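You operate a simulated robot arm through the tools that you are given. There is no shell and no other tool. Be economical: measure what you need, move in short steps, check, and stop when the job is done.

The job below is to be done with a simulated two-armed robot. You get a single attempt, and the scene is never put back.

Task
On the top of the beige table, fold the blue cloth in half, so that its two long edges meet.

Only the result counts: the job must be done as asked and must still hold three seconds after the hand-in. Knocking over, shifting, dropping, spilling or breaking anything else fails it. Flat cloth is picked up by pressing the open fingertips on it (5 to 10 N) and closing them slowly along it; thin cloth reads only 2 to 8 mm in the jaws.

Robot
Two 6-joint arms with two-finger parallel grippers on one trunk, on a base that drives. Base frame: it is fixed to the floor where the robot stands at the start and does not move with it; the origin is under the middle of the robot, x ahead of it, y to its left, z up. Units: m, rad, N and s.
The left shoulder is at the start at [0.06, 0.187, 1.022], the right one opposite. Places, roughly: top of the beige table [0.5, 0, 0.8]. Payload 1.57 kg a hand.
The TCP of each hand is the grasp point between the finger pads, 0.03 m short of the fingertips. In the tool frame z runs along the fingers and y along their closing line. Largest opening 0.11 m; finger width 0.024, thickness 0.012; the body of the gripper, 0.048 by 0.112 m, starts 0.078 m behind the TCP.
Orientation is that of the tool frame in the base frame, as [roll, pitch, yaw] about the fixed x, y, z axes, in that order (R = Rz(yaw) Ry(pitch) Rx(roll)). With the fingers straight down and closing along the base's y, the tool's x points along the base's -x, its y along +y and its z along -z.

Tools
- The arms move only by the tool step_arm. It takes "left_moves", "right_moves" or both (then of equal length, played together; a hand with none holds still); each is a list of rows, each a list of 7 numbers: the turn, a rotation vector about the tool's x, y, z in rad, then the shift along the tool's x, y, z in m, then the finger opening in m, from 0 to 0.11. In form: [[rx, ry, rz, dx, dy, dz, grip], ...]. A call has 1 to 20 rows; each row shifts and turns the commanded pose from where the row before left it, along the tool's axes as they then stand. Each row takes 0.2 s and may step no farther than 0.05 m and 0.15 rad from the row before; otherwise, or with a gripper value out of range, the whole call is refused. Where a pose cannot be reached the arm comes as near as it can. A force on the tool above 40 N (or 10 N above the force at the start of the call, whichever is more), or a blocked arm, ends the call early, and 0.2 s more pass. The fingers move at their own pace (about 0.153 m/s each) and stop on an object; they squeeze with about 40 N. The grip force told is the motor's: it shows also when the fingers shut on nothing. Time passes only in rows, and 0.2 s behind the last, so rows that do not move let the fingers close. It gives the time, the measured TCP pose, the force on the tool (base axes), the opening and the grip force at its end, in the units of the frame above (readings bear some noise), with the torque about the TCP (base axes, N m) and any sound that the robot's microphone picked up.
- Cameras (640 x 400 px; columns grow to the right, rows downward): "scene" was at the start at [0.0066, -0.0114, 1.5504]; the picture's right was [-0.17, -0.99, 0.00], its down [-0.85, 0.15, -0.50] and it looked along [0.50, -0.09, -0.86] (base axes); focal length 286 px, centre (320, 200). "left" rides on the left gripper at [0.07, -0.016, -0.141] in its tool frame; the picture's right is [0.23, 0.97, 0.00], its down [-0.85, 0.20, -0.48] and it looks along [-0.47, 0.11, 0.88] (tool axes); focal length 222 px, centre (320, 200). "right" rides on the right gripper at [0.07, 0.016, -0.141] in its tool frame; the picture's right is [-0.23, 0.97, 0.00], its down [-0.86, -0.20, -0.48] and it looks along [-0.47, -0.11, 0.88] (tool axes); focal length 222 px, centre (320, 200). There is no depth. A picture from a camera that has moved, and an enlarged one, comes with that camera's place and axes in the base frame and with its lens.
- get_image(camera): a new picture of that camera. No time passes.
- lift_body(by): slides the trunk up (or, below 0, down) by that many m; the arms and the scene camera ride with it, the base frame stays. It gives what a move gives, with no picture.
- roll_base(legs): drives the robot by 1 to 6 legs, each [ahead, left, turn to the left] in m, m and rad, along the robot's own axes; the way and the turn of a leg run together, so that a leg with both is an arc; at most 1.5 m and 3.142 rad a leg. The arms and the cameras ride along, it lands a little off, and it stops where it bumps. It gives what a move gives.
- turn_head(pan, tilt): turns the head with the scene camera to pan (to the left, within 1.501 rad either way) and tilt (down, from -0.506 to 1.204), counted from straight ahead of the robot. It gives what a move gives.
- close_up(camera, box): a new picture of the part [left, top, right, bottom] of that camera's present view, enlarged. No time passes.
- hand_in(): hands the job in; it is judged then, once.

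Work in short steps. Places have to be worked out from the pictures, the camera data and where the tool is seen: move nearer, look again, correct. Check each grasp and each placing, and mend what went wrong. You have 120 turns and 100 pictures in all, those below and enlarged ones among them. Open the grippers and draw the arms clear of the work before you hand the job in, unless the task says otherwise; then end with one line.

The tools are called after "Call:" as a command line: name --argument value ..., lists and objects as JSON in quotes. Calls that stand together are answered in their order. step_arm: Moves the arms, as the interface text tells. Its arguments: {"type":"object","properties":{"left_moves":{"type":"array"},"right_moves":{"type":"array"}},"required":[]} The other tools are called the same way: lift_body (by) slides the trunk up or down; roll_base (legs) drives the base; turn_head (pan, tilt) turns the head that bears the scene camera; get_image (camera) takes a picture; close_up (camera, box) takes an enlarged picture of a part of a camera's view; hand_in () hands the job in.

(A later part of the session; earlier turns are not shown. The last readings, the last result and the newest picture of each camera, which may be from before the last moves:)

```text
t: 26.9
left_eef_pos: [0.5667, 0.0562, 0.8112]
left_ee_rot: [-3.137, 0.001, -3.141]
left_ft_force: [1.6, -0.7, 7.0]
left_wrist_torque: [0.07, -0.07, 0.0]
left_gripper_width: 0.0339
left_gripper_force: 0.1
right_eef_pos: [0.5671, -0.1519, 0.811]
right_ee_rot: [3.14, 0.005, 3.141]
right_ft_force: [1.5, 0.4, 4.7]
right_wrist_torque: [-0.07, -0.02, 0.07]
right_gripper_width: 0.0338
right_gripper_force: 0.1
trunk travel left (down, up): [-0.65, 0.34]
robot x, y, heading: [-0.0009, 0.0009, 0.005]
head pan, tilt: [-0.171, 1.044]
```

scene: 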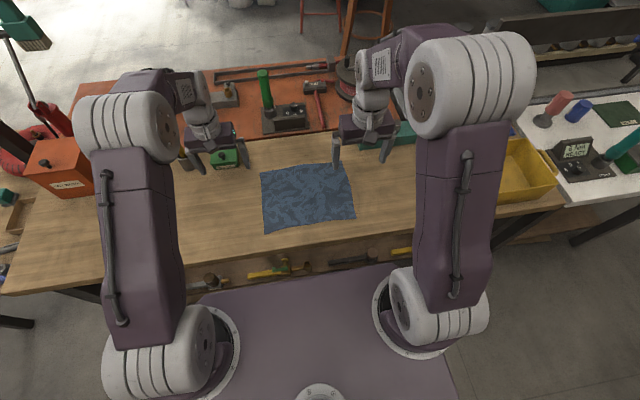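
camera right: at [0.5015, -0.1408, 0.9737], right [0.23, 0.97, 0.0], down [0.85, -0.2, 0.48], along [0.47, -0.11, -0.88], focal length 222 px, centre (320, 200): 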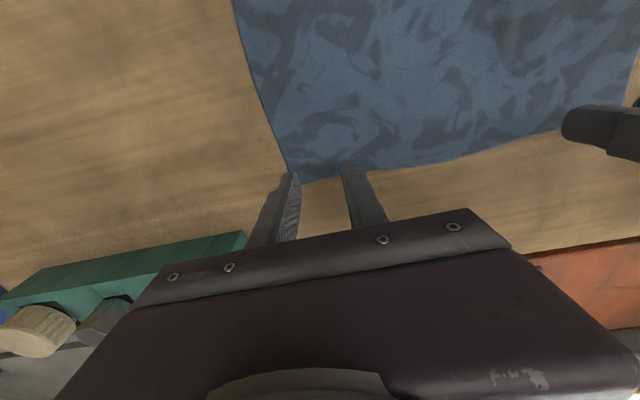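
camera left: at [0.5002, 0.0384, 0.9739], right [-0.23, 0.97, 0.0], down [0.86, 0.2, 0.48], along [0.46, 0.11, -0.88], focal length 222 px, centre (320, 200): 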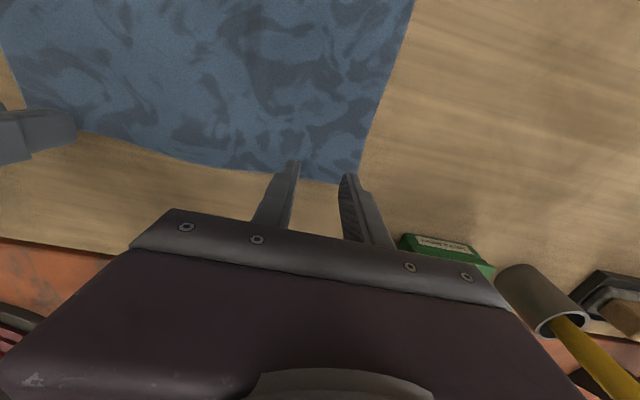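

7.0 and 4.7 N: I add 0.3 mm on the right and close slowly, easing up slightly near the end as worked before.

Call:
step_arm --left_moves '[[0, 0, 0, 0, 0, 0, 0.031], [0, 0, 0, 0, 0, 0, 0.028], [0, 0, 0, 0, 0, 0, 0.025], [0, 0, 0, 0, 0, 0, 0.022], [0, 0, 0, 0, 0, 0, 0.019], [0, 0, 0, 0, 0, 0, 0.016], [0, 0, 0, 0, 0, 0, 0.013], [0, 0, 0, 0, 0, -0.0002, 0.01], [0, 0, 0, 0, 0, -0.0002, 0.007], [0, 0, 0, 0, 0, -0.0002, 0.004], [0, 0, 0, 0, 0, 0, 0.001], [0, 0, 0, 0, 0, 0, 0], [0, 0, 0, 0, 0, 0, 0]]' --right_moves '[[0, 0, 0, 0, 0, 0.0003, 0.031], [0, 0, 0, 0, 0, 0, 0.028], [0, 0, 0, 0, 0, 0, 0.025], [0, 0, 0, 0, 0, 0, 0.022], [0, 0, 0, 0, 0, 0, 0.019], [0, 0, 0, 0, 0, 0, 0.016], [0, 0, 0, 0, 0, 0, 0.013], [0, 0, 0, 0, 0, -0.0002, 0.01], [0, 0, 0, 0, 0, -0.0002, 0.007], [0, 0, 0, 0, 0, -0.0002, 0.004], [0, 0, 0, 0, 0, 0, 0.001], [0, 0, 0, 0, 0, 0, 0], [0, 0, 0, 0, 0, 0, 0]]'

Call:
close_up --camera "right" --box '[220, 110, 420, 235]'

Call:
close_up --camera "left" --box '[230, 110, 430, 235]'

```text
t: 29.7
left_eef_pos: [0.5666, 0.0546, 0.8122]
left_ee_rot: [-3.138, 0.001, -3.141]
left_ft_force: [0.1, -17.3, 1.9]
left_wrist_torque: [-0.51, 0.03, -0.01]
left_gripper_width: 0.0016
left_gripper_force: 23.6
right_eef_pos: [0.5676, -0.1526, 0.8105]
right_ee_rot: [3.141, 0.001, -3.141]
right_ft_force: [0.7, 17.0, 4.2]
right_wrist_torque: [0.5, 0.04, 0.06]
right_gripper_width: 0.002
right_gripper_force: 23.5
trunk travel left (down, up): [-0.65, 0.34]
robot x, y, heading: [-0.0012, 0.0016, 0.005]
head pan, tilt: [-0.171, 1.044]
```

```text
3.20 times, centred on (320, 172) of right
camera zoom: at [0.4975, -0.1344, 0.9531], right [0.23, 0.97, 0.0], down [0.85, -0.2, 0.48], along [0.47, -0.11, -0.88], focal length 711 px, centre (320, 288)
```

zoom: 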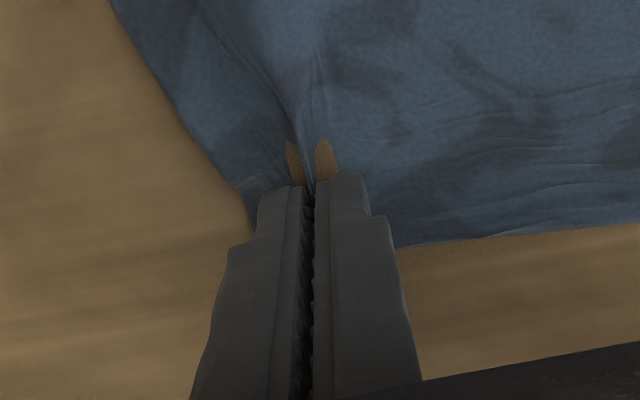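

```text
3.20 times, centred on (330, 172) of left
camera zoom: at [0.4967, 0.039, 0.9544], right [-0.23, 0.97, 0.0], down [0.85, 0.2, 0.48], along [0.47, 0.11, -0.88], focal length 711 px, centre (288, 288)
```

zoom: 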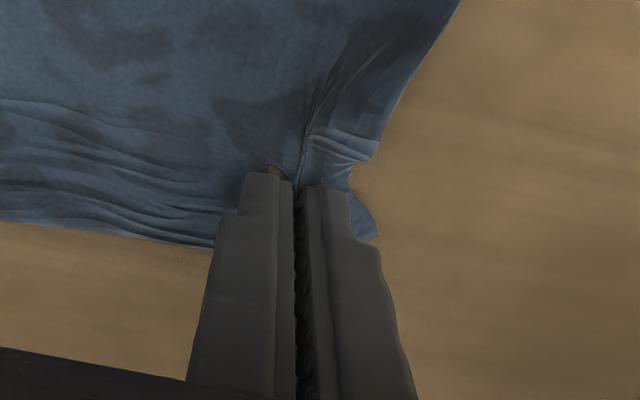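

Both corners are held (1.6 and 2.0 mm) with 17 N of tension between the hands. I relax by 3 mm each and begin the fold arc, lifting while rolling the tools forwards.

Call:
step_arm --left_moves '[[0, 0, 0, 0, -0.003, -0.001, 0], [0, -0.0525, 0, 0.0047, 0, -0.0145, 0], [0, -0.0525, 0, 0.0047, 0, -0.0145, 0], [0, -0.0525, 0, 0.0066, 0, -0.0131, 0], [0, -0.0525, 0, 0.0066, 0, -0.0131, 0]]' --right_moves '[[0, 0, 0, 0, 0.003, -0.001, 0], [0, -0.0525, 0, 0.0047, 0, -0.0145, 0], [0, -0.0525, 0, 0.0047, 0, -0.0145, 0], [0, -0.0525, 0, 0.0066, 0, -0.0131, 0], [0, -0.0525, 0, 0.0066, 0, -0.0131, 0]]'

Call:
close_up --camera "scene" --box '[220, 110, 420, 260]'

Call:
get_image --camera "left"

Call:
get_image --camera "right"

```text
t: 30.9
left_eef_pos: [0.5402, 0.0517, 0.8649]
left_ee_rot: [-3.138, 0.212, -3.141]
left_ft_force: [0.4, -5.5, -0.6]
left_wrist_torque: [-0.18, -0.02, -0.04]
left_gripper_width: 0.0016
left_gripper_force: 23.1
right_eef_pos: [0.541, -0.1491, 0.8657]
right_ee_rot: [3.141, 0.216, 3.142]
right_ft_force: [-0.6, 6.2, 0.4]
right_wrist_torque: [0.16, -0.01, 0.02]
right_gripper_width: 0.0016
right_gripper_force: 23.8
trunk travel left (down, up): [-0.65, 0.34]
robot x, y, heading: [-0.0003, 0.0011, -0.003]
head pan, tilt: [-0.171, 1.044]
```

```text
2.67 times, centred on (320, 185) of scene
camera zoom: at [0.0044, -0.0114, 1.5503], right [-0.17, -0.99, 0.0], down [-0.85, 0.15, -0.5], along [0.5, -0.09, -0.86], focal length 764 px, centre (320, 240)
```

zoom: 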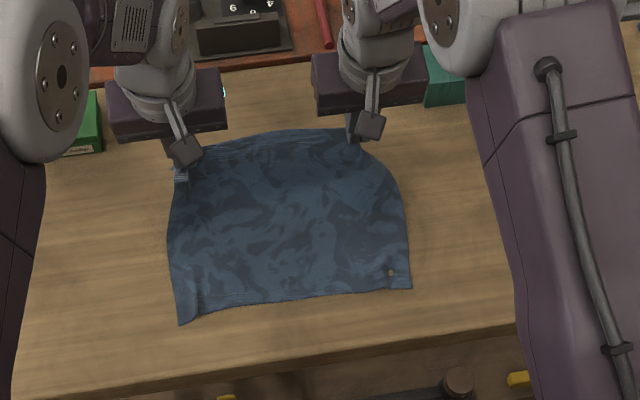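

```text
71 pictures are left
camera left: at [0.4415, 0.0361, 0.9906], right [-0.22, 0.97, -0.05], down [0.74, 0.2, 0.65], along [0.64, 0.11, -0.76], focal length 222 px, centre (320, 200)
```

left: 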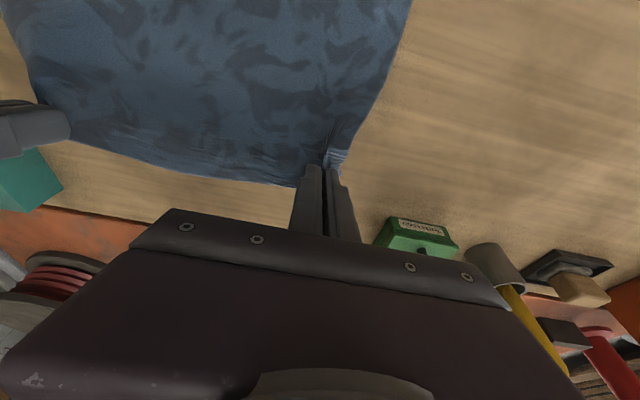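

```text
70 pictures are left
camera right: at [0.4422, -0.1325, 0.9898], right [0.22, 0.97, 0.05], down [0.73, -0.2, 0.65], along [0.64, -0.11, -0.76], focal length 222 px, centre (320, 200)
```

right: 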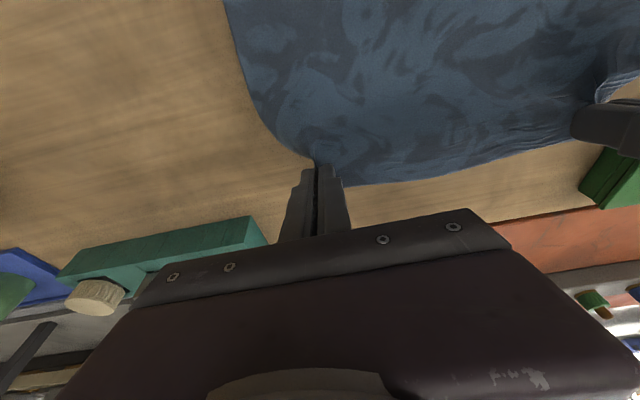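

Both hold, pose on the planned arc, far edge lifted. Continuing up to the apex.

Call:
step_arm --left_moves '[[0, -0.0525, 0, 0.0092, 0, -0.0118, 0], [0, -0.0525, 0, 0.0092, 0, -0.0118, 0], [0, -0.0525, 0, 0.0115, 0, -0.0099, 0], [0, -0.0525, 0, 0.0115, 0, -0.0099, 0], [0, -0.0525, 0, 0.0133, 0, -0.0076, 0], [0, -0.0525, 0, 0.0133, 0, -0.0076, 0]]' --right_moves '[[0, -0.0525, 0, 0.0092, 0, -0.0118, 0], [0, -0.0525, 0, 0.0092, 0, -0.0118, 0], [0, -0.0525, 0, 0.0115, 0, -0.0099, 0], [0, -0.0525, 0, 0.0115, 0, -0.0099, 0], [0, -0.0525, 0, 0.0133, 0, -0.0076, 0], [0, -0.0525, 0, 0.0133, 0, -0.0076, 0]]'

Call:
close_up --camera "scene" --box '[220, 110, 420, 260]'

Call:
get_image --camera "right"

```text
t: 32.3
left_eef_pos: [0.4579, 0.0532, 0.8964]
left_ee_rot: [-3.139, 0.525, -3.141]
left_ft_force: [0.4, -1.9, 0.2]
left_wrist_torque: [-0.05, -0.01, -0.02]
left_gripper_width: 0.0019
left_gripper_force: 23.4
right_eef_pos: [0.4872, -0.1458, 0.8908]
right_ee_rot: [3.123, 0.401, 3.141]
right_ft_force: [-0.6, 2.0, -0.3]
right_wrist_torque: [0.01, -0.05, 0.03]
right_gripper_width: 0.0019
right_gripper_force: 23.9
right hand out of reach, approached as far as the arm can: row 4, 5, 6
trunk travel left (down, up): [-0.65, 0.34]
robot x, y, heading: [-0.0002, 0.0004, -0.003]
head pan, tilt: [-0.171, 1.044]
```

```text
2.67 times, centred on (320, 185) of scene
camera zoom: at [0.0057, -0.0116, 1.5504], right [-0.17, -0.99, 0.0], down [-0.85, 0.15, -0.5], along [0.5, -0.09, -0.86], focal length 764 px, centre (320, 240)
```

zoom: 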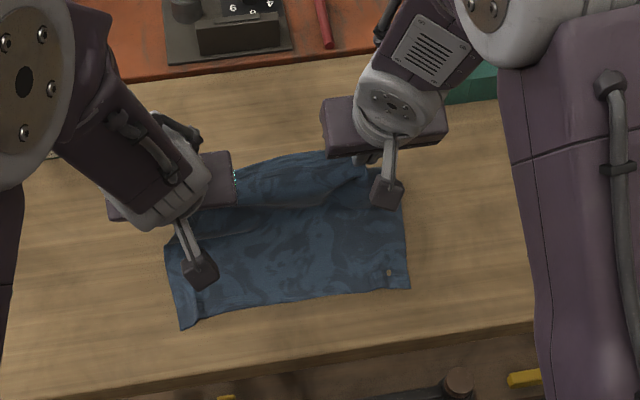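

```text
68 pictures are left
camera right: at [0.3673, -0.1307, 0.9946], right [0.2, 0.97, 0.11], down [0.6, -0.21, 0.77], along [0.77, -0.09, -0.63], focal length 222 px, centre (320, 200)
```

right: 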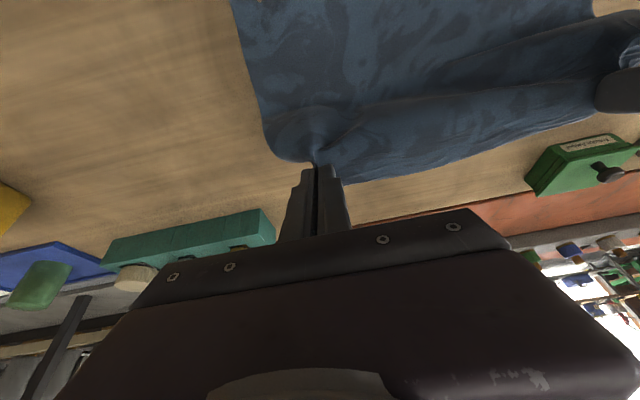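

The right arm hit its reach limit at pitch 0.40, while the left went on to 0.525. I'll restore the right command to what it reached, lower the left slightly, then back the base away so the arms have room.

Call:
step_arm --left_moves '[[0, 0, 0, 0.005, 0, 0.0087, 0], [0, 0, 0, 0.005, 0, 0.0087, 0]]' --right_moves '[[0, 0.0625, 0, -0.0097, 0, 0.0102, 0], [0, 0.0625, 0, -0.0097, 0, 0.0102, 0]]'

```text
t: 32.9
left_eef_pos: [0.46, 0.0526, 0.8777]
left_ee_rot: [-3.139, 0.525, 3.142]
left_ft_force: [2.3, -10.2, -0.4]
left_wrist_torque: [-0.26, -0.09, -0.14]
left_gripper_width: 0.0016
left_gripper_force: 23.5
right_eef_pos: [0.5099, -0.148, 0.879]
right_ee_rot: [3.122, 0.274, -3.14]
right_ft_force: [-3.2, 9.8, -0.7]
right_wrist_torque: [0.3, 0.08, 0.15]
right_gripper_width: 0.0018
right_gripper_force: 23.3
right hand out of reach, approached as far as the arm can: row 1
trunk travel left (down, up): [-0.65, 0.34]
robot x, y, heading: [0.0003, -0.0007, 0.001]
head pan, tilt: [-0.171, 1.044]
```

The command resets to the reached pose, so the right is now at x 0.51, pitch 0.27. I bring it back by 3.5 cm without tilting to line it up with the left.

Call:
step_arm --right_moves '[[0, 0, 0, 0.0112, 0, -0.0032, 0], [0, 0, 0, 0.0112, 0, -0.0032, 0], [0, 0, 0, 0.0112, 0, -0.0032, 0]]'

```text
t: 33.7
left_eef_pos: [0.4575, 0.0524, 0.8776]
left_ee_rot: [-3.139, 0.523, -3.141]
left_ft_force: [0.2, -3.5, 0.3]
left_wrist_torque: [-0.09, -0.03, -0.01]
left_gripper_width: 0.0019
left_gripper_force: 23.4
right_eef_pos: [0.4742, -0.1478, 0.8819]
right_ee_rot: [3.124, 0.28, -3.14]
right_ft_force: [-0.2, 3.1, 0.0]
right_wrist_torque: [0.12, 0.01, 0.05]
right_gripper_width: 0.0016
right_gripper_force: 23.2
trunk travel left (down, up): [-0.65, 0.34]
robot x, y, heading: [0.0015, 0.0003, -0.003]
head pan, tilt: [-0.171, 1.044]
```

Aligned again with low tension. Now the base backs 6 cm, which also carries the edge along the fold.

Call:
roll_base --legs '[[-0.06, 0, 0]]'

Call:
get_image --camera "scene"

```text
t: 34.6
left_eef_pos: [0.3998, 0.0527, 0.877]
left_ee_rot: [-3.138, 0.524, -3.14]
left_ft_force: [-0.4, -2.5, 0.2]
left_wrist_torque: [-0.08, -0.01, -0.06]
left_gripper_width: 0.0017
left_gripper_force: 23.5
right_eef_pos: [0.4156, -0.148, 0.881]
right_ee_rot: [3.125, 0.278, -3.137]
right_ft_force: [-0.6, 2.9, 0.5]
right_wrist_torque: [0.04, -0.06, 0.02]
right_gripper_width: 0.0017
right_gripper_force: 24.0
trunk travel left (down, up): [-0.65, 0.34]
robot x, y, heading: [-0.0549, -0.0008, -0.002]
head pan, tilt: [-0.171, 1.044]
```

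```text
67 pictures are left
camera scene: at [-0.0526, -0.0115, 1.5504], right [-0.17, -0.99, 0.0], down [-0.85, 0.15, -0.5], along [0.5, -0.09, -0.86], focal length 286 px, centre (320, 200)
```

scene: 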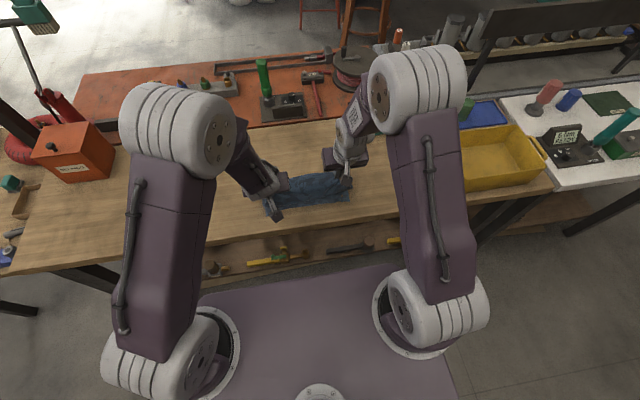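

The hold is stable. The right arm's forward pitch seems limited by the high shoulder, so I'll lower the trunk in steps while the arms compensate. First the hands go forward and up a little.

Call:
step_arm --left_moves '[[0, 0, 0, -0.0165, 0, -0.002, 0], [0, 0, 0, -0.0165, 0, -0.002, 0], [0, 0, 0, -0.0166, 0, -0.002, 0]]' --right_moves '[[0, 0, 0, -0.0124, 0, -0.0068, 0], [0, 0, 0, -0.0124, 0, -0.0068, 0], [0, 0, 0, -0.0123, 0, -0.0068, 0]]'

Call:
lift_body --by -0.06

```text
t: 35.5
left_eef_pos: [0.4387, 0.0529, 0.9047]
left_ee_rot: [-3.138, 0.523, -3.14]
left_ft_force: [-0.1, -1.6, 0.4]
left_wrist_torque: [-0.02, 0.03, -0.01]
left_gripper_width: 0.0016
left_gripper_force: 22.7
right_eef_pos: [0.4451, -0.1484, 0.9109]
right_ee_rot: [3.124, 0.278, -3.14]
right_ft_force: [0.1, 1.6, -0.2]
right_wrist_torque: [0.07, -0.01, 0.01]
right_gripper_width: 0.0019
right_gripper_force: 23.0
trunk travel left (down, up): [-0.65, 0.34]
robot x, y, heading: [-0.0601, -0.0015, -0.001]
head pan, tilt: [-0.171, 1.044]
```

```text
t: 36.5
left_eef_pos: [0.4385, 0.0531, 0.8465]
left_ee_rot: [-3.138, 0.525, -3.139]
left_ft_force: [0.2, -3.2, -0.1]
left_wrist_torque: [-0.04, 0.01, -0.06]
left_gripper_width: 0.0018
left_gripper_force: 23.1
right_eef_pos: [0.4444, -0.1483, 0.8518]
right_ee_rot: [3.125, 0.276, -3.138]
right_ft_force: [-0.2, 2.4, -0.6]
right_wrist_torque: [0.05, 0.02, 0.05]
right_gripper_width: 0.002
right_gripper_force: 23.8
trunk travel left (down, up): [-0.59, 0.4]
robot x, y, heading: [-0.0601, -0.0016, -0.001]
head pan, tilt: [-0.171, 1.044]
```

Works. Once more: arms up 6 cm, trunk down 6 cm.

Call:
step_arm --left_moves '[[0, 0, 0, -0.0107, 0, -0.0111, 0], [0, 0, 0, -0.0107, 0, -0.0111, 0], [0, 0, 0, -0.0107, 0, -0.0111, 0], [0, 0, 0, -0.0107, 0, -0.0111, 0]]' --right_moves '[[0, 0, 0, -0.0062, 0, -0.0125, 0], [0, 0, 0, -0.0062, 0, -0.0125, 0], [0, 0, 0, -0.0062, 0, -0.0125, 0], [0, 0, 0, -0.0062, 0, -0.0125, 0]]'

Call:
lift_body --by -0.06

Call:
step_arm --right_moves '[[0, -0.06, 0, 0, 0, 0, 0], [0, -0.06, 0, 0, 0, 0, 0], [0, -0.06, 0, 0, 0, 0, 0], [0, -0.06, 0, 0, 0, 0, 0]]'

Call:
get_image --camera "scene"

```text
t: 37.5
left_eef_pos: [0.4533, 0.0525, 0.9067]
left_ee_rot: [-3.137, 0.523, -3.141]
left_ft_force: [-0.3, -2.5, 1.0]
left_wrist_torque: [-0.09, 0.01, -0.05]
left_gripper_width: 0.0018
left_gripper_force: 23.0
right_eef_pos: [0.4553, -0.1494, 0.9064]
right_ee_rot: [3.126, 0.279, -3.139]
right_ft_force: [0.0, 3.4, -0.4]
right_wrist_torque: [0.1, -0.02, 0.04]
right_gripper_width: 0.002
right_gripper_force: 24.0
trunk travel left (down, up): [-0.59, 0.4]
robot x, y, heading: [-0.0616, 0.0023, -0.002]
head pan, tilt: [-0.171, 1.044]
```

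```text
t: 38.5
left_eef_pos: [0.4531, 0.0526, 0.8464]
left_ee_rot: [-3.138, 0.526, -3.141]
left_ft_force: [0.1, -3.0, -0.8]
left_wrist_torque: [-0.1, -0.01, -0.09]
left_gripper_width: 0.0018
left_gripper_force: 23.3
right_eef_pos: [0.4563, -0.1486, 0.8469]
right_ee_rot: [3.124, 0.278, -3.138]
right_ft_force: [-0.4, 4.0, -0.4]
right_wrist_torque: [0.09, 0.01, 0.01]
right_gripper_width: 0.002
right_gripper_force: 23.7
trunk travel left (down, up): [-0.53, 0.46]
robot x, y, heading: [-0.0567, -0.0014, 0.003]
head pan, tilt: [-0.171, 1.044]
```

```text
t: 39.5
left_eef_pos: [0.4529, 0.053, 0.8452]
left_ee_rot: [-3.14, 0.522, -3.141]
left_ft_force: [-0.9, -2.6, -0.6]
left_wrist_torque: [-0.09, 0.0, -0.06]
left_gripper_width: 0.0017
left_gripper_force: 24.1
right_eef_pos: [0.4556, -0.1492, 0.845]
right_ee_rot: [3.12, 0.52, 3.14]
right_ft_force: [-0.1, 2.4, 0.8]
right_wrist_torque: [0.07, -0.02, 0.08]
right_gripper_width: 0.0018
right_gripper_force: 23.6
trunk travel left (down, up): [-0.53, 0.46]
robot x, y, heading: [-0.0572, 0.0024, 0.001]
head pan, tilt: [-0.171, 1.044]
```

```text
66 pictures are left
camera scene: at [-0.0531, -0.0115, 1.4304], right [-0.17, -0.99, 0.0], down [-0.85, 0.15, -0.5], along [0.5, -0.09, -0.86], focal length 286 px, centre (320, 200)
```

scene: 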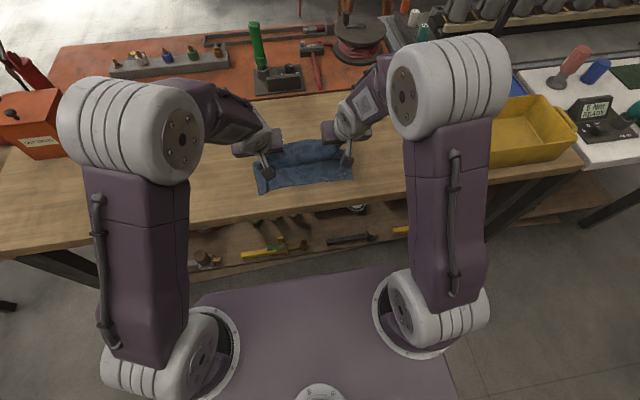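

The right now pitches to 0.52. One more cycle, pitching both hands on afterwards.

Call:
step_arm --left_moves '[[0, 0, 0, -0.0068, 0, -0.0119, 0], [0, 0, 0, -0.0068, 0, -0.0119, 0], [0, 0, 0, -0.0068, 0, -0.0119, 0], [0, 0, 0, -0.0068, 0, -0.0119, 0]]' --right_moves '[[0, 0, 0, -0.0068, 0, -0.0119, 0], [0, 0, 0, -0.0068, 0, -0.0119, 0], [0, 0, 0, -0.0068, 0, -0.0119, 0], [0, 0, 0, -0.0068, 0, -0.0119, 0]]'

Call:
lift_body --by -0.06

Call:
step_arm --left_moves '[[0, -0.06, 0, 0, 0, 0, 0], [0, -0.06, 0, 0, 0, 0, 0], [0, -0.06, 0, 0, 0, 0, 0], [0, -0.06, 0, 0, 0, 0, 0]]' --right_moves '[[0, -0.06, 0, 0, 0, 0, 0], [0, -0.06, 0, 0, 0, 0, 0], [0, -0.06, 0, 0, 0, 0, 0], [0, -0.06, 0, 0, 0, 0, 0]]'

Call:
close_up --camera "scene" --box '[200, 100, 440, 250]'

```text
t: 40.5
left_eef_pos: [0.4534, 0.0536, 0.9006]
left_ee_rot: [-3.138, 0.525, -3.139]
left_ft_force: [1.1, -4.5, 0.2]
left_wrist_torque: [-0.11, -0.02, -0.07]
left_gripper_width: 0.0017
left_gripper_force: 23.6
right_eef_pos: [0.4547, -0.1496, 0.901]
right_ee_rot: [3.123, 0.519, 3.14]
right_ft_force: [0.3, 4.5, -0.7]
right_wrist_torque: [0.12, 0.03, 0.06]
right_gripper_width: 0.002
right_gripper_force: 23.4
trunk travel left (down, up): [-0.53, 0.46]
robot x, y, heading: [-0.0591, -0.0016, 0.0]
head pan, tilt: [-0.171, 1.044]
```

```text
t: 41.5
left_eef_pos: [0.4523, 0.0523, 0.8395]
left_ee_rot: [-3.137, 0.526, -3.141]
left_ft_force: [0.1, -5.3, -0.1]
left_wrist_torque: [-0.1, 0.01, -0.06]
left_gripper_width: 0.0015
left_gripper_force: 23.8
right_eef_pos: [0.4552, -0.1496, 0.8405]
right_ee_rot: [3.119, 0.518, 3.14]
right_ft_force: [-0.3, 5.1, 0.2]
right_wrist_torque: [0.11, -0.01, 0.12]
right_gripper_width: 0.0018
right_gripper_force: 23.1
trunk travel left (down, up): [-0.47, 0.52]
robot x, y, heading: [-0.0605, 0.0041, 0.001]
head pan, tilt: [-0.171, 1.044]
```

```text
t: 42.5
left_eef_pos: [0.4521, 0.0563, 0.8395]
left_ee_rot: [3.135, 0.722, -3.141]
left_ft_force: [0.8, -22.1, -0.6]
left_wrist_torque: [-0.5, -0.02, -0.44]
left_gripper_width: 0.0019
left_gripper_force: 23.8
left hand out of reach, approached as far as the arm can: row 4
right_eef_pos: [0.4565, -0.1545, 0.8405]
right_ee_rot: [3.139, 0.66, 3.135]
right_ft_force: [-0.1, 21.9, 0.6]
right_wrist_torque: [0.52, 0.02, 0.48]
right_gripper_width: 0.0018
right_gripper_force: 23.8
right hand out of reach, approached as far as the arm can: row 3, 4
trunk travel left (down, up): [-0.47, 0.52]
robot x, y, heading: [-0.0578, 0.0005, -0.009]
head pan, tilt: [-0.171, 1.044]
```

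```text
2.67 times, centred on (320, 175) of scene
camera zoom: at [-0.053, -0.0115, 1.3704], right [-0.17, -0.99, 0.0], down [-0.85, 0.15, -0.5], along [0.5, -0.09, -0.86], focal length 764 px, centre (320, 267)
```

zoom: 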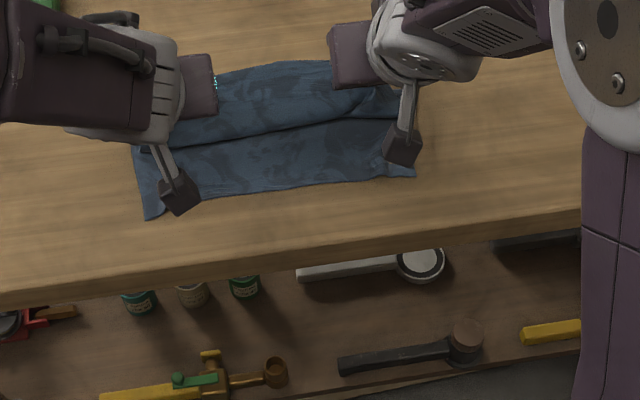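

Pitch is now 0.72 / 0.66 but the hands drifted apart (22 N tension). I bring them 4 mm inward, raise the arms and lower the trunk again for more pitch.

Call:
step_arm --left_moves '[[0, 0, 0, 0, -0.004, 0, 0], [0, 0, 0, -0.0083, 0, -0.0094, 0], [0, 0, 0, -0.0083, 0, -0.0094, 0], [0, 0, 0, -0.0083, 0, -0.0094, 0], [0, 0, 0, -0.0083, 0, -0.0094, 0]]' --right_moves '[[0, 0, 0, 0, 0.005, 0, 0], [0, 0, 0, -0.0077, 0, -0.0099, 0], [0, 0, 0, -0.0077, 0, -0.0099, 0], [0, 0, 0, -0.0077, 0, -0.0099, 0], [0, 0, 0, -0.0077, 0, -0.0099, 0]]'

Call:
lift_body --by -0.06

```text
t: 43.6
left_eef_pos: [0.4501, 0.0516, 0.8905]
left_ee_rot: [-3.141, 0.764, -3.139]
left_ft_force: [0.1, -2.5, 0.6]
left_wrist_torque: [-0.02, 0.01, -0.04]
left_gripper_width: 0.0017
left_gripper_force: 23.4
right_eef_pos: [0.4558, -0.1475, 0.8909]
right_ee_rot: [-3.138, 0.657, 3.137]
right_ft_force: [-1.6, 1.3, -0.1]
right_wrist_torque: [0.06, -0.02, 0.04]
right_gripper_width: 0.0021
right_gripper_force: 23.6
trunk travel left (down, up): [-0.47, 0.52]
robot x, y, heading: [-0.0598, -0.001, -0.001]
head pan, tilt: [-0.171, 1.044]
```

```text
t: 44.6
left_eef_pos: [0.452, 0.0521, 0.8317]
left_ee_rot: [-3.139, 0.765, -3.141]
left_ft_force: [-0.3, -2.5, -0.2]
left_wrist_torque: [-0.03, 0.0, -0.02]
left_gripper_width: 0.0017
left_gripper_force: 23.5
right_eef_pos: [0.4564, -0.1476, 0.8301]
right_ee_rot: [-3.138, 0.658, 3.138]
right_ft_force: [-0.9, 0.3, 0.7]
right_wrist_torque: [0.06, 0.02, 0.05]
right_gripper_width: 0.0016
right_gripper_force: 23.8
trunk travel left (down, up): [-0.41, 0.58]
robot x, y, heading: [-0.0569, 0.0006, 0.002]
head pan, tilt: [-0.171, 1.044]
```

Trunk is 24 cm down. I try more pitch on both, aiming near 1.0.

Call:
step_arm --left_moves '[[0, -0.06, 0, 0, 0, 0, 0], [0, -0.06, 0, 0, 0, 0, 0], [0, -0.06, 0, 0, 0, 0, 0], [0, -0.06, 0, 0, 0, 0, 0]]' --right_moves '[[0, -0.08, 0, 0, 0, 0, 0], [0, -0.08, 0, 0, 0, 0, 0], [0, -0.08, 0, 0, 0, 0, 0], [0, -0.08, 0, 0, 0, 0, 0]]'

Call:
get_image --camera "left"

Call:
get_image --camera "scene"

```text
t: 45.6
left_eef_pos: [0.4505, 0.0505, 0.831]
left_ee_rot: [-3.138, 1.005, 3.139]
left_ft_force: [-0.5, -22.3, -1.0]
left_wrist_torque: [-0.39, -0.02, -0.57]
left_gripper_width: 0.0016
left_gripper_force: 23.1
right_eef_pos: [0.4552, -0.1578, 0.8281]
right_ee_rot: [-3.094, 0.83, -3.141]
right_ft_force: [-0.5, 23.2, 0.6]
right_wrist_torque: [0.46, -0.01, 0.58]
right_gripper_width: 0.0018
right_gripper_force: 23.8
right hand out of reach, approached as far as the arm can: row 2, 3, 4
trunk travel left (down, up): [-0.41, 0.58]
robot x, y, heading: [-0.0574, -0.0003, -0.004]
head pan, tilt: [-0.171, 1.044]
```

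```text
64 pictures are left
camera left: at [0.2938, 0.034, 0.8492], right [-0.12, 0.97, -0.19], down [0.06, 0.2, 0.98], along [0.99, 0.1, -0.08], focal length 222 px, centre (320, 200)
```

left: 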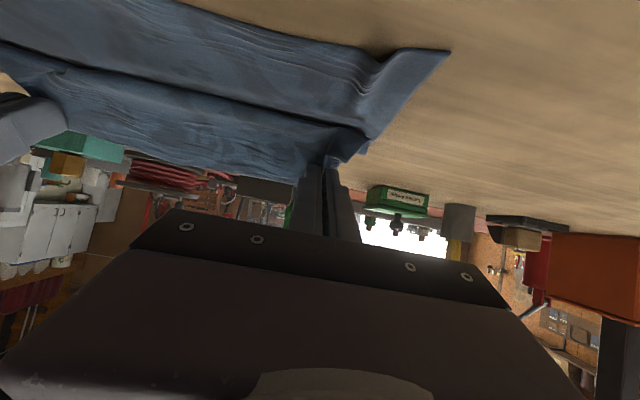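

```text
63 pictures are left
camera scene: at [-0.0529, -0.0116, 1.3104], right [-0.17, -0.99, 0.0], down [-0.85, 0.15, -0.5], along [0.5, -0.09, -0.86], focal length 286 px, centre (320, 200)
```

scene: 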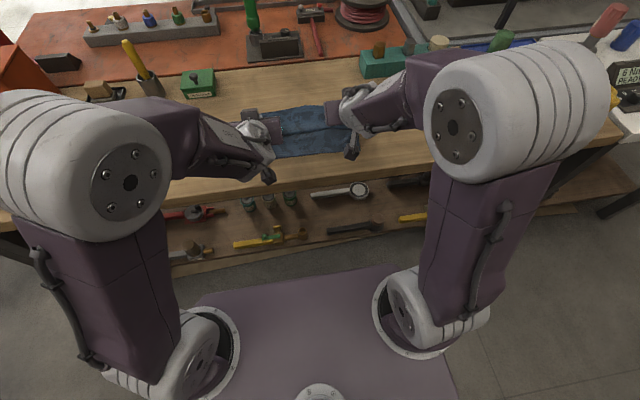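

Pitch now 1.0 / 0.83, which is plenty. I relax the tension inward, then use the base to carry the edge back over the near edge (tips from x≈0.476 to ≈0.382).

Call:
step_arm --left_moves '[[0, 0, 0, 0, -0.001, 0, 0], [0, 0, 0, 0, 0, 0, 0]]' --right_moves '[[0, 0, 0, 0, 0.0045, 0, 0], [0, 0, 0, 0, 0.0045, 0, 0]]'

Call:
roll_base --legs '[[-0.06, 0, 0]]'

Call:
get_image --camera "left"

Call:
close_up --camera "scene" --box '[200, 60, 440, 210]'

```text
t: 46.2
left_eef_pos: [0.4503, 0.0508, 0.8305]
left_ee_rot: [-3.138, 1.006, -3.138]
left_ft_force: [-0.7, -6.5, -0.9]
left_wrist_torque: [-0.09, 0.03, -0.19]
left_gripper_width: 0.0021
left_gripper_force: 23.1
right_eef_pos: [0.4563, -0.149, 0.8294]
right_ee_rot: [-3.102, 0.867, 3.139]
right_ft_force: [-0.5, 7.0, 0.6]
right_wrist_torque: [0.1, -0.04, 0.19]
right_gripper_width: 0.0018
right_gripper_force: 24.0
trunk travel left (down, up): [-0.41, 0.58]
robot x, y, heading: [-0.0559, 0.0004, 0.002]
head pan, tilt: [-0.171, 1.044]
```

```text
t: 47.2
left_eef_pos: [0.3881, 0.0513, 0.8306]
left_ee_rot: [-3.139, 1.008, -3.138]
left_ft_force: [-0.6, -3.7, 0.9]
left_wrist_torque: [-0.01, 0.0, -0.09]
left_gripper_width: 0.0015
left_gripper_force: 23.2
right_eef_pos: [0.3957, -0.1502, 0.8283]
right_ee_rot: [-3.105, 0.871, 3.14]
right_ft_force: [-0.1, 4.2, 0.3]
right_wrist_torque: [0.06, -0.04, 0.11]
right_gripper_width: 0.0017
right_gripper_force: 23.1
trunk travel left (down, up): [-0.41, 0.58]
robot x, y, heading: [-0.1174, -0.0013, 0.003]
head pan, tilt: [-0.171, 1.044]
```

```text
62 pictures are left
camera left: at [0.2327, 0.0339, 0.8495], right [-0.12, 0.97, -0.19], down [0.05, 0.2, 0.98], along [0.99, 0.11, -0.08], focal length 222 px, centre (320, 200)
```

left: 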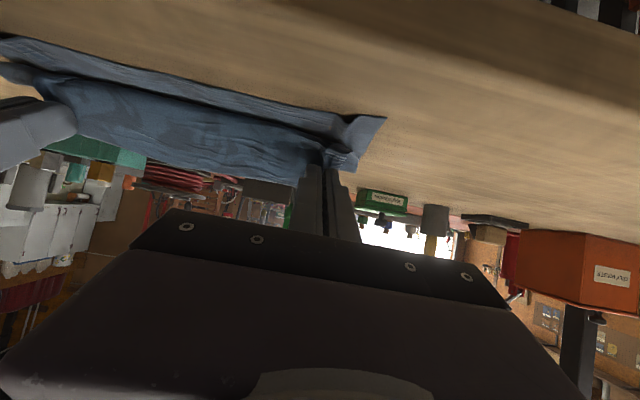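

```text
2.67 times, centred on (320, 135) of scene
camera zoom: at [-0.115, -0.0115, 1.3104], right [-0.17, -0.99, 0.0], down [-0.85, 0.15, -0.5], along [0.5, -0.09, -0.86], focal length 764 px, centre (320, 373)
```

zoom: 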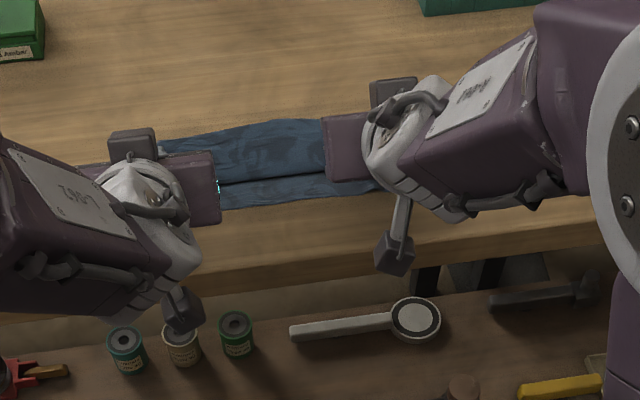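

The fold line lies at x≈0.47 and the near edge at ≈0.37, as wanted. I lower the trunk 1.5 cm, then back another 3.4 cm.

Call:
lift_body --by -0.015

Call:
roll_base --legs '[[-0.034, 0, 0]]'

Call:
get_image --camera "left"

Call:
get_image --camera "right"

Call:
close_up --camera "scene" --box '[200, 40, 440, 190]'

```text
t: 47.9
left_eef_pos: [0.3905, 0.0512, 0.8164]
left_ee_rot: [-3.137, 1.005, -3.136]
left_ft_force: [0.2, -4.0, 0.1]
left_wrist_torque: [-0.06, -0.03, -0.11]
left_gripper_width: 0.0018
left_gripper_force: 23.3
right_eef_pos: [0.3962, -0.1495, 0.8135]
right_ee_rot: [-3.106, 0.871, 3.141]
right_ft_force: [0.6, 3.3, 0.1]
right_wrist_torque: [0.08, 0.01, 0.09]
right_gripper_width: 0.0019
right_gripper_force: 23.8
trunk travel left (down, up): [-0.395, 0.595]
robot x, y, heading: [-0.1177, 0.0046, -0.0]
head pan, tilt: [-0.171, 1.044]
```

```text
t: 48.7
left_eef_pos: [0.3565, 0.0505, 0.817]
left_ee_rot: [-3.138, 1.004, -3.138]
left_ft_force: [0.2, -4.2, 0.6]
left_wrist_torque: [-0.03, -0.01, -0.1]
left_gripper_width: 0.0017
left_gripper_force: 23.8
right_eef_pos: [0.3593, -0.1496, 0.8143]
right_ee_rot: [-3.104, 0.872, 3.141]
right_ft_force: [-0.5, 3.2, -0.6]
right_wrist_torque: [0.1, -0.01, 0.16]
right_gripper_width: 0.0015
right_gripper_force: 23.3
trunk travel left (down, up): [-0.395, 0.595]
robot x, y, heading: [-0.1518, -0.0035, -0.004]
head pan, tilt: [-0.171, 1.044]
```

```text
60 pictures are left
camera left: at [0.1984, 0.0339, 0.8345], right [-0.12, 0.97, -0.19], down [0.05, 0.2, 0.98], along [0.99, 0.11, -0.08], focal length 222 px, centre (320, 200)
```

left: 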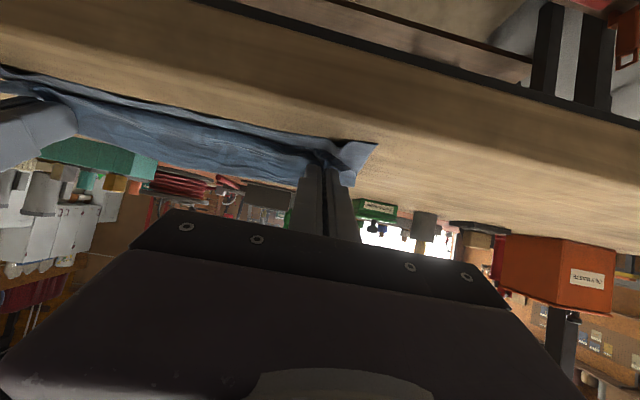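

```text
59 pictures are left
camera right: at [0.2084, -0.127, 0.8526], right [0.17, 0.97, 0.15], down [0.18, -0.18, 0.97], along [0.97, -0.14, -0.21], focal length 222 px, centre (320, 200)
```

right: 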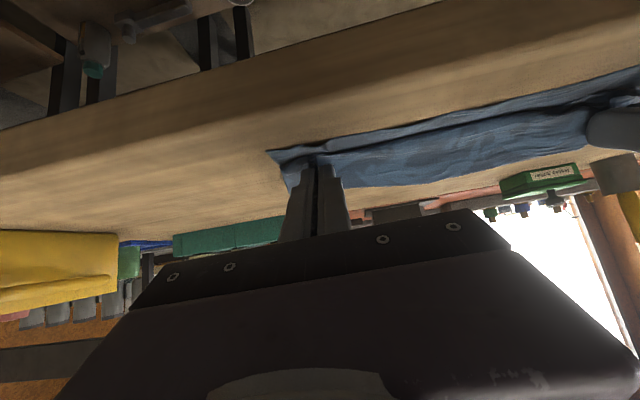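

```text
2.67 times, centred on (320, 115) of scene
camera zoom: at [-0.1494, -0.0115, 1.2954], right [-0.17, -0.99, 0.0], down [-0.85, 0.15, -0.5], along [0.5, -0.09, -0.86], focal length 764 px, centre (320, 427)
```

zoom: 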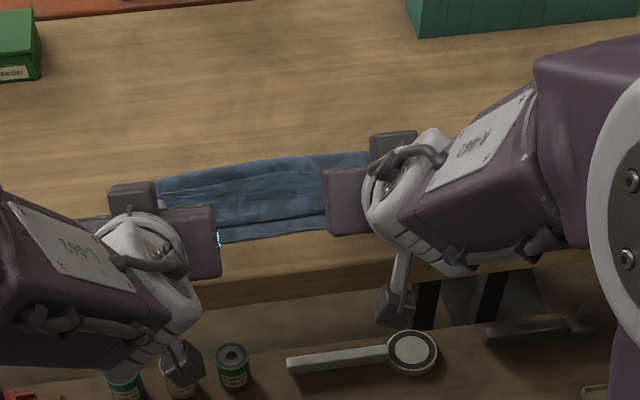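

The edge is over the near edge: tips at x≈0.382 with 16 mm overhang, edges meeting at mid-length. I lower the fingertips the last few mm onto the lower layer.

Call:
step_arm --left_moves '[[0, 0, 0, 0.0034, 0, 0.0021, 0], [0, 0, 0, 0.0034, 0, 0.0021, 0], [0, 0, 0, 0, 0, 0, 0]]' --right_moves '[[0, 0, 0, 0.0015, 0, 0.0013, 0], [0, 0, 0, 0.0016, 0, 0.0013, 0], [0, 0, 0, 0, 0, 0, 0]]'

```text
t: 49.5
left_eef_pos: [0.3559, 0.0517, 0.8089]
left_ee_rot: [-3.136, 1.006, -3.135]
left_ft_force: [2.1, -4.7, 4.5]
left_wrist_torque: [-0.13, -0.06, -0.14]
left_gripper_width: 0.0016
left_gripper_force: 23.6
right_eef_pos: [0.3606, -0.149, 0.8099]
right_ee_rot: [-3.106, 0.867, 3.14]
right_ft_force: [0.7, 4.1, 2.8]
right_wrist_torque: [0.09, -0.06, 0.09]
right_gripper_width: 0.0019
right_gripper_force: 23.1
trunk travel left (down, up): [-0.395, 0.595]
robot x, y, heading: [-0.1507, -0.0008, -0.003]
head pan, tilt: [-0.171, 1.044]
```

Light contact on both. Opening slowly.

Call:
step_arm --left_moves '[[0, 0, 0, 0, 0, 0, 0.004], [0, 0, 0, 0, 0, 0, 0.008], [0, 0, 0, 0, 0, 0, 0.012], [0, 0, 0, 0, 0, 0, 0.016], [0, 0, 0, 0, 0, 0, 0.02], [0, 0, 0, 0, 0, 0, 0.024], [0, 0, 0, 0, 0, 0, 0.028], [0, 0, 0, 0, 0, 0, 0.032], [0, 0, 0, 0, 0, 0, 0.032]]' --right_moves '[[0, 0, 0, 0, 0, 0, 0.004], [0, 0, 0, 0, 0, 0, 0.008], [0, 0, 0, 0, 0, 0, 0.012], [0, 0, 0, 0, 0, 0, 0.016], [0, 0, 0, 0, 0, 0, 0.02], [0, 0, 0, 0, 0, 0, 0.024], [0, 0, 0, 0, 0, 0, 0.028], [0, 0, 0, 0, 0, 0, 0.032], [0, 0, 0, 0, 0, 0, 0.032]]'

Call:
close_up --camera "left" --box '[160, 80, 480, 280]'

Call:
close_up --camera "right" --box '[160, 80, 480, 280]'

```text
t: 51.5
left_eef_pos: [0.3552, 0.0509, 0.8076]
left_ee_rot: [-3.14, 1.006, -3.139]
left_ft_force: [0.6, -0.2, 3.1]
left_wrist_torque: [0.0, -0.05, -0.01]
left_gripper_width: 0.03
left_gripper_force: 0.1
right_eef_pos: [0.3605, -0.1508, 0.8098]
right_ee_rot: [-3.105, 0.871, 3.14]
right_ft_force: [0.4, -2.0, 5.1]
right_wrist_torque: [0.01, -0.09, -0.07]
right_gripper_width: 0.0298
right_gripper_force: 0.2
trunk travel left (down, up): [-0.395, 0.595]
robot x, y, heading: [-0.1507, -0.0028, 0.005]
head pan, tilt: [-0.171, 1.044]
```

```text
2.00 times, centred on (320, 180) of left
camera zoom: at [0.1987, 0.034, 0.8264], right [-0.12, 0.97, -0.19], down [0.05, 0.2, 0.98], along [0.99, 0.11, -0.08], focal length 444 px, centre (320, 240)
```

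zoom: 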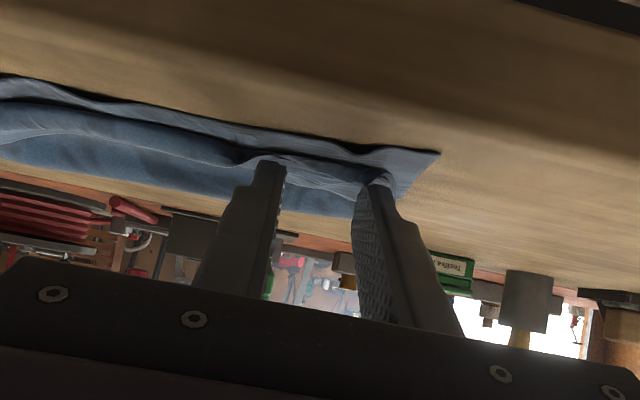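

```text
2.00 times, centred on (320, 180) of right
camera zoom: at [0.2088, -0.1273, 0.8484], right [0.17, 0.97, 0.15], down [0.18, -0.18, 0.97], along [0.97, -0.14, -0.21], focal length 444 px, centre (320, 240)
```

zoom: 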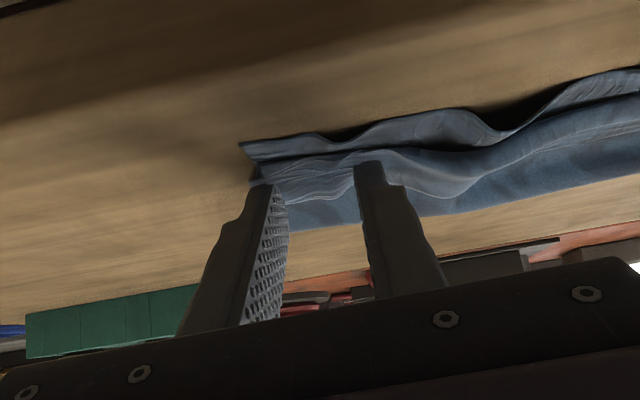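

Released and spread, with some ripples. I withdraw both hands straight back along the fingers, then look.

Call:
step_arm --left_moves '[[0, 0, 0, -0.004, 0, -0.004, 0.032], [0, 0, 0, -0.004, 0, -0.015, 0.032], [0, 0, 0, -0.01, 0, -0.03, 0.032], [0, 0, 0, -0.02, 0, -0.03, 0.032], [0, 0, 0, -0.02, 0.02, -0.03, 0.032], [0, 0, 0, -0.02, 0.04, -0.01, 0.032]]' --right_moves '[[0, 0, 0, -0.004, 0, -0.004, 0.032], [0, 0, 0, -0.004, 0, -0.015, 0.032], [0, 0, 0, -0.01, 0, -0.03, 0.032], [0, 0, 0, -0.02, 0, -0.03, 0.032], [0, 0, 0, -0.02, -0.02, -0.03, 0.032], [0, 0, 0, -0.02, -0.04, -0.01, 0.032]]'

Call:
get_image --camera "scene"

Call:
get_image --camera "left"

Call:
get_image --camera "right"

```text
t: 52.9
left_eef_pos: [0.2967, 0.109, 0.937]
left_ee_rot: [-3.135, 1.003, -3.137]
left_ft_force: [-0.2, 0.7, -0.5]
left_wrist_torque: [-0.01, -0.02, 0.01]
left_gripper_width: 0.0317
left_gripper_force: 0.1
right_eef_pos: [0.3205, -0.2048, 0.9469]
right_ee_rot: [-3.106, 0.869, 3.139]
right_ft_force: [-0.2, 0.6, -0.7]
right_wrist_torque: [-0.02, 0.01, 0.01]
right_gripper_width: 0.0319
right_gripper_force: 0.2
trunk travel left (down, up): [-0.395, 0.595]
robot x, y, heading: [-0.1556, 0.0012, 0.006]
head pan, tilt: [-0.171, 1.044]
```

```text
55 pictures are left
camera scene: at [-0.1471, -0.0114, 1.2953], right [-0.17, -0.99, 0.0], down [-0.85, 0.15, -0.5], along [0.5, -0.09, -0.86], focal length 286 px, centre (320, 200)
```

scene: 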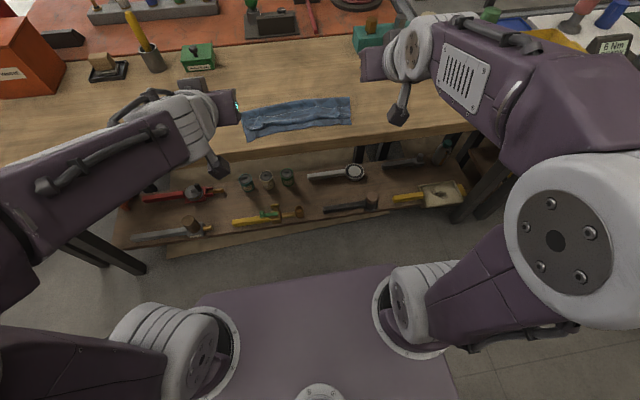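

```text
54 pictures are left
camera left: at [0.14, 0.0933, 0.9556], right [-0.12, 0.97, -0.2], down [0.06, 0.2, 0.98], along [0.99, 0.11, -0.08], focal length 222 px, centre (320, 200)
```

left: 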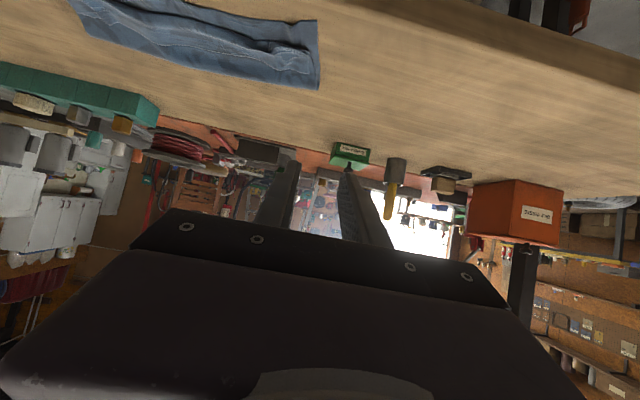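

```text
53 pictures are left
camera right: at [0.1681, -0.1831, 0.9853], right [0.18, 0.97, 0.15], down [0.18, -0.18, 0.97], along [0.97, -0.14, -0.21], focal length 222 px, centre (320, 200)
```

right: 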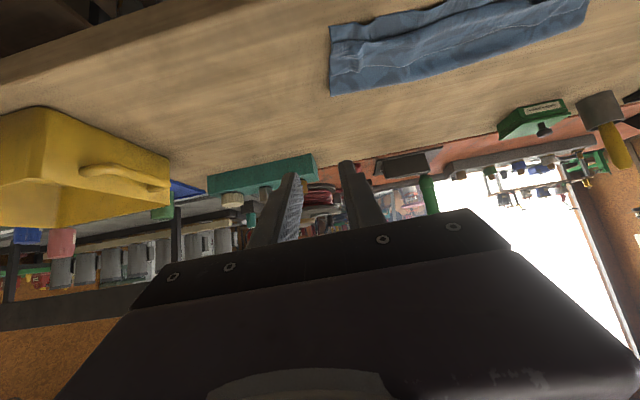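

The cloth is folded; I raise the trunk and zoom in to check how the edges meet.

Call:
lift_body --by 0.2

Call:
get_image --camera "scene"

Call:
close_up --camera "scene" --box '[220, 100, 380, 200]'

```text
t: 55.1
left_eef_pos: [0.2973, 0.1098, 1.1375]
left_ee_rot: [-3.138, 1.004, -3.138]
left_ft_force: [0.2, -0.6, -0.2]
left_wrist_torque: [-0.04, 0.03, 0.0]
left_gripper_width: 0.0321
left_gripper_force: 0.1
right_eef_pos: [0.3196, -0.2056, 1.1471]
right_ee_rot: [-3.103, 0.868, 3.141]
right_ft_force: [1.2, -0.3, 0.7]
right_wrist_torque: [-0.01, 0.01, 0.03]
right_gripper_width: 0.0319
right_gripper_force: 0.1
trunk travel left (down, up): [-0.595, 0.395]
robot x, y, heading: [-0.154, -0.0, -0.001]
head pan, tilt: [-0.171, 1.044]
```

```text
52 pictures are left
camera scene: at [-0.1473, -0.0115, 1.4953], right [-0.17, -0.99, 0.0], down [-0.85, 0.15, -0.5], along [0.5, -0.09, -0.86], focal length 286 px, centre (320, 200)
```

scene: 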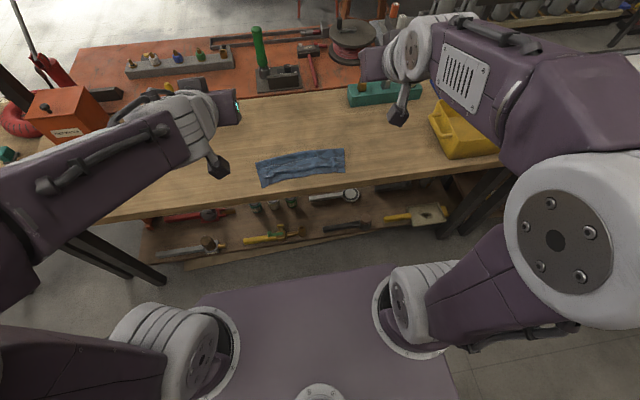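

```text
4.00 times, centred on (300, 150) of scene
camera zoom: at [-0.1473, -0.0115, 1.4953], right [-0.17, -0.99, 0.0], down [-0.85, 0.15, -0.5], along [0.5, -0.09, -0.86], focal length 1146 px, centre (400, 400)
```

zoom: 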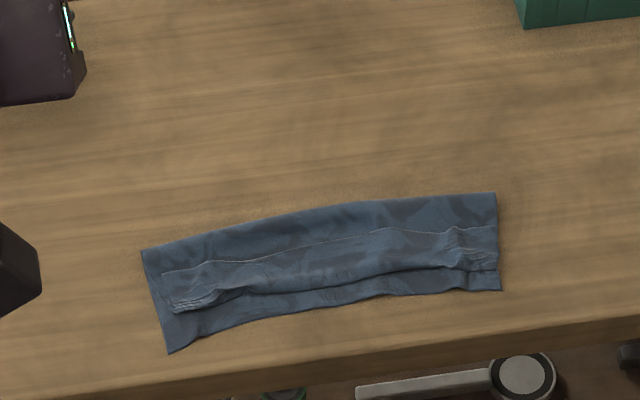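

On zooming, the far edge got turned back: a ~4 cm flap lies on top pointing away from the robot (light line), with the curl at the near side. I need to unroll that flap towards the near edge. First I raise the trunk and return the tools to pointing straight down.

Call:
lift_body --by 0.055

Call:
step_arm --left_moves '[[0, 0.1435, 0, 0, 0, 0, 0.05], [0, 0.1435, 0, 0, 0, 0, 0.05], [0, 0.1435, 0, 0, 0, 0, 0.05], [0, 0.1435, 0, 0, 0, 0, 0.05], [0, 0.1435, 0, 0, 0, 0, 0.05], [0, 0.1435, 0, 0, 0, 0, 0.05], [0, 0.1435, 0, 0, 0, 0, 0.05]]' --right_moves '[[0, 0.124, 0, 0, 0, 0, 0.05], [0, 0.124, 0, 0, 0, 0, 0.05], [0, 0.124, 0, 0, 0, 0, 0.05], [0, 0.124, 0, 0, 0, 0, 0.05], [0, 0.124, 0, 0, 0, 0, 0.05], [0, 0.124, 0, 0, 0, 0, 0.05], [0, 0.124, 0, 0, 0, 0, 0.05]]'

```text
t: 56.0
left_eef_pos: [0.2965, 0.1104, 1.1926]
left_ee_rot: [-3.138, 1.004, -3.138]
left_ft_force: [-1.0, -0.2, 0.4]
left_wrist_torque: [0.01, 0.03, -0.04]
left_gripper_width: 0.032
left_gripper_force: 0.0
right_eef_pos: [0.3209, -0.2063, 1.2013]
right_ee_rot: [-3.105, 0.869, 3.141]
right_ft_force: [-0.5, -0.1, -0.5]
right_wrist_torque: [0.01, -0.01, 0.0]
right_gripper_width: 0.0323
right_gripper_force: 0.0
trunk travel left (down, up): [-0.65, 0.34]
robot x, y, heading: [-0.1548, -0.0023, 0.002]
head pan, tilt: [-0.171, 1.044]
```

```text
t: 57.6
left_eef_pos: [0.2999, 0.1094, 1.1903]
left_ee_rot: [-3.138, -0.005, -3.141]
left_ft_force: [1.2, 0.8, 0.5]
left_wrist_torque: [0.01, 0.04, -0.01]
left_gripper_width: 0.05
left_gripper_force: 0.0
right_eef_pos: [0.3229, -0.2051, 1.2003]
right_ee_rot: [-3.119, -0.004, 3.113]
right_ft_force: [0.2, -0.8, -0.3]
right_wrist_torque: [0.0, 0.06, 0.0]
right_gripper_width: 0.05
right_gripper_force: 0.1
trunk travel left (down, up): [-0.65, 0.34]
robot x, y, heading: [-0.1522, 0.0013, -0.003]
head pan, tilt: [-0.171, 1.044]
```

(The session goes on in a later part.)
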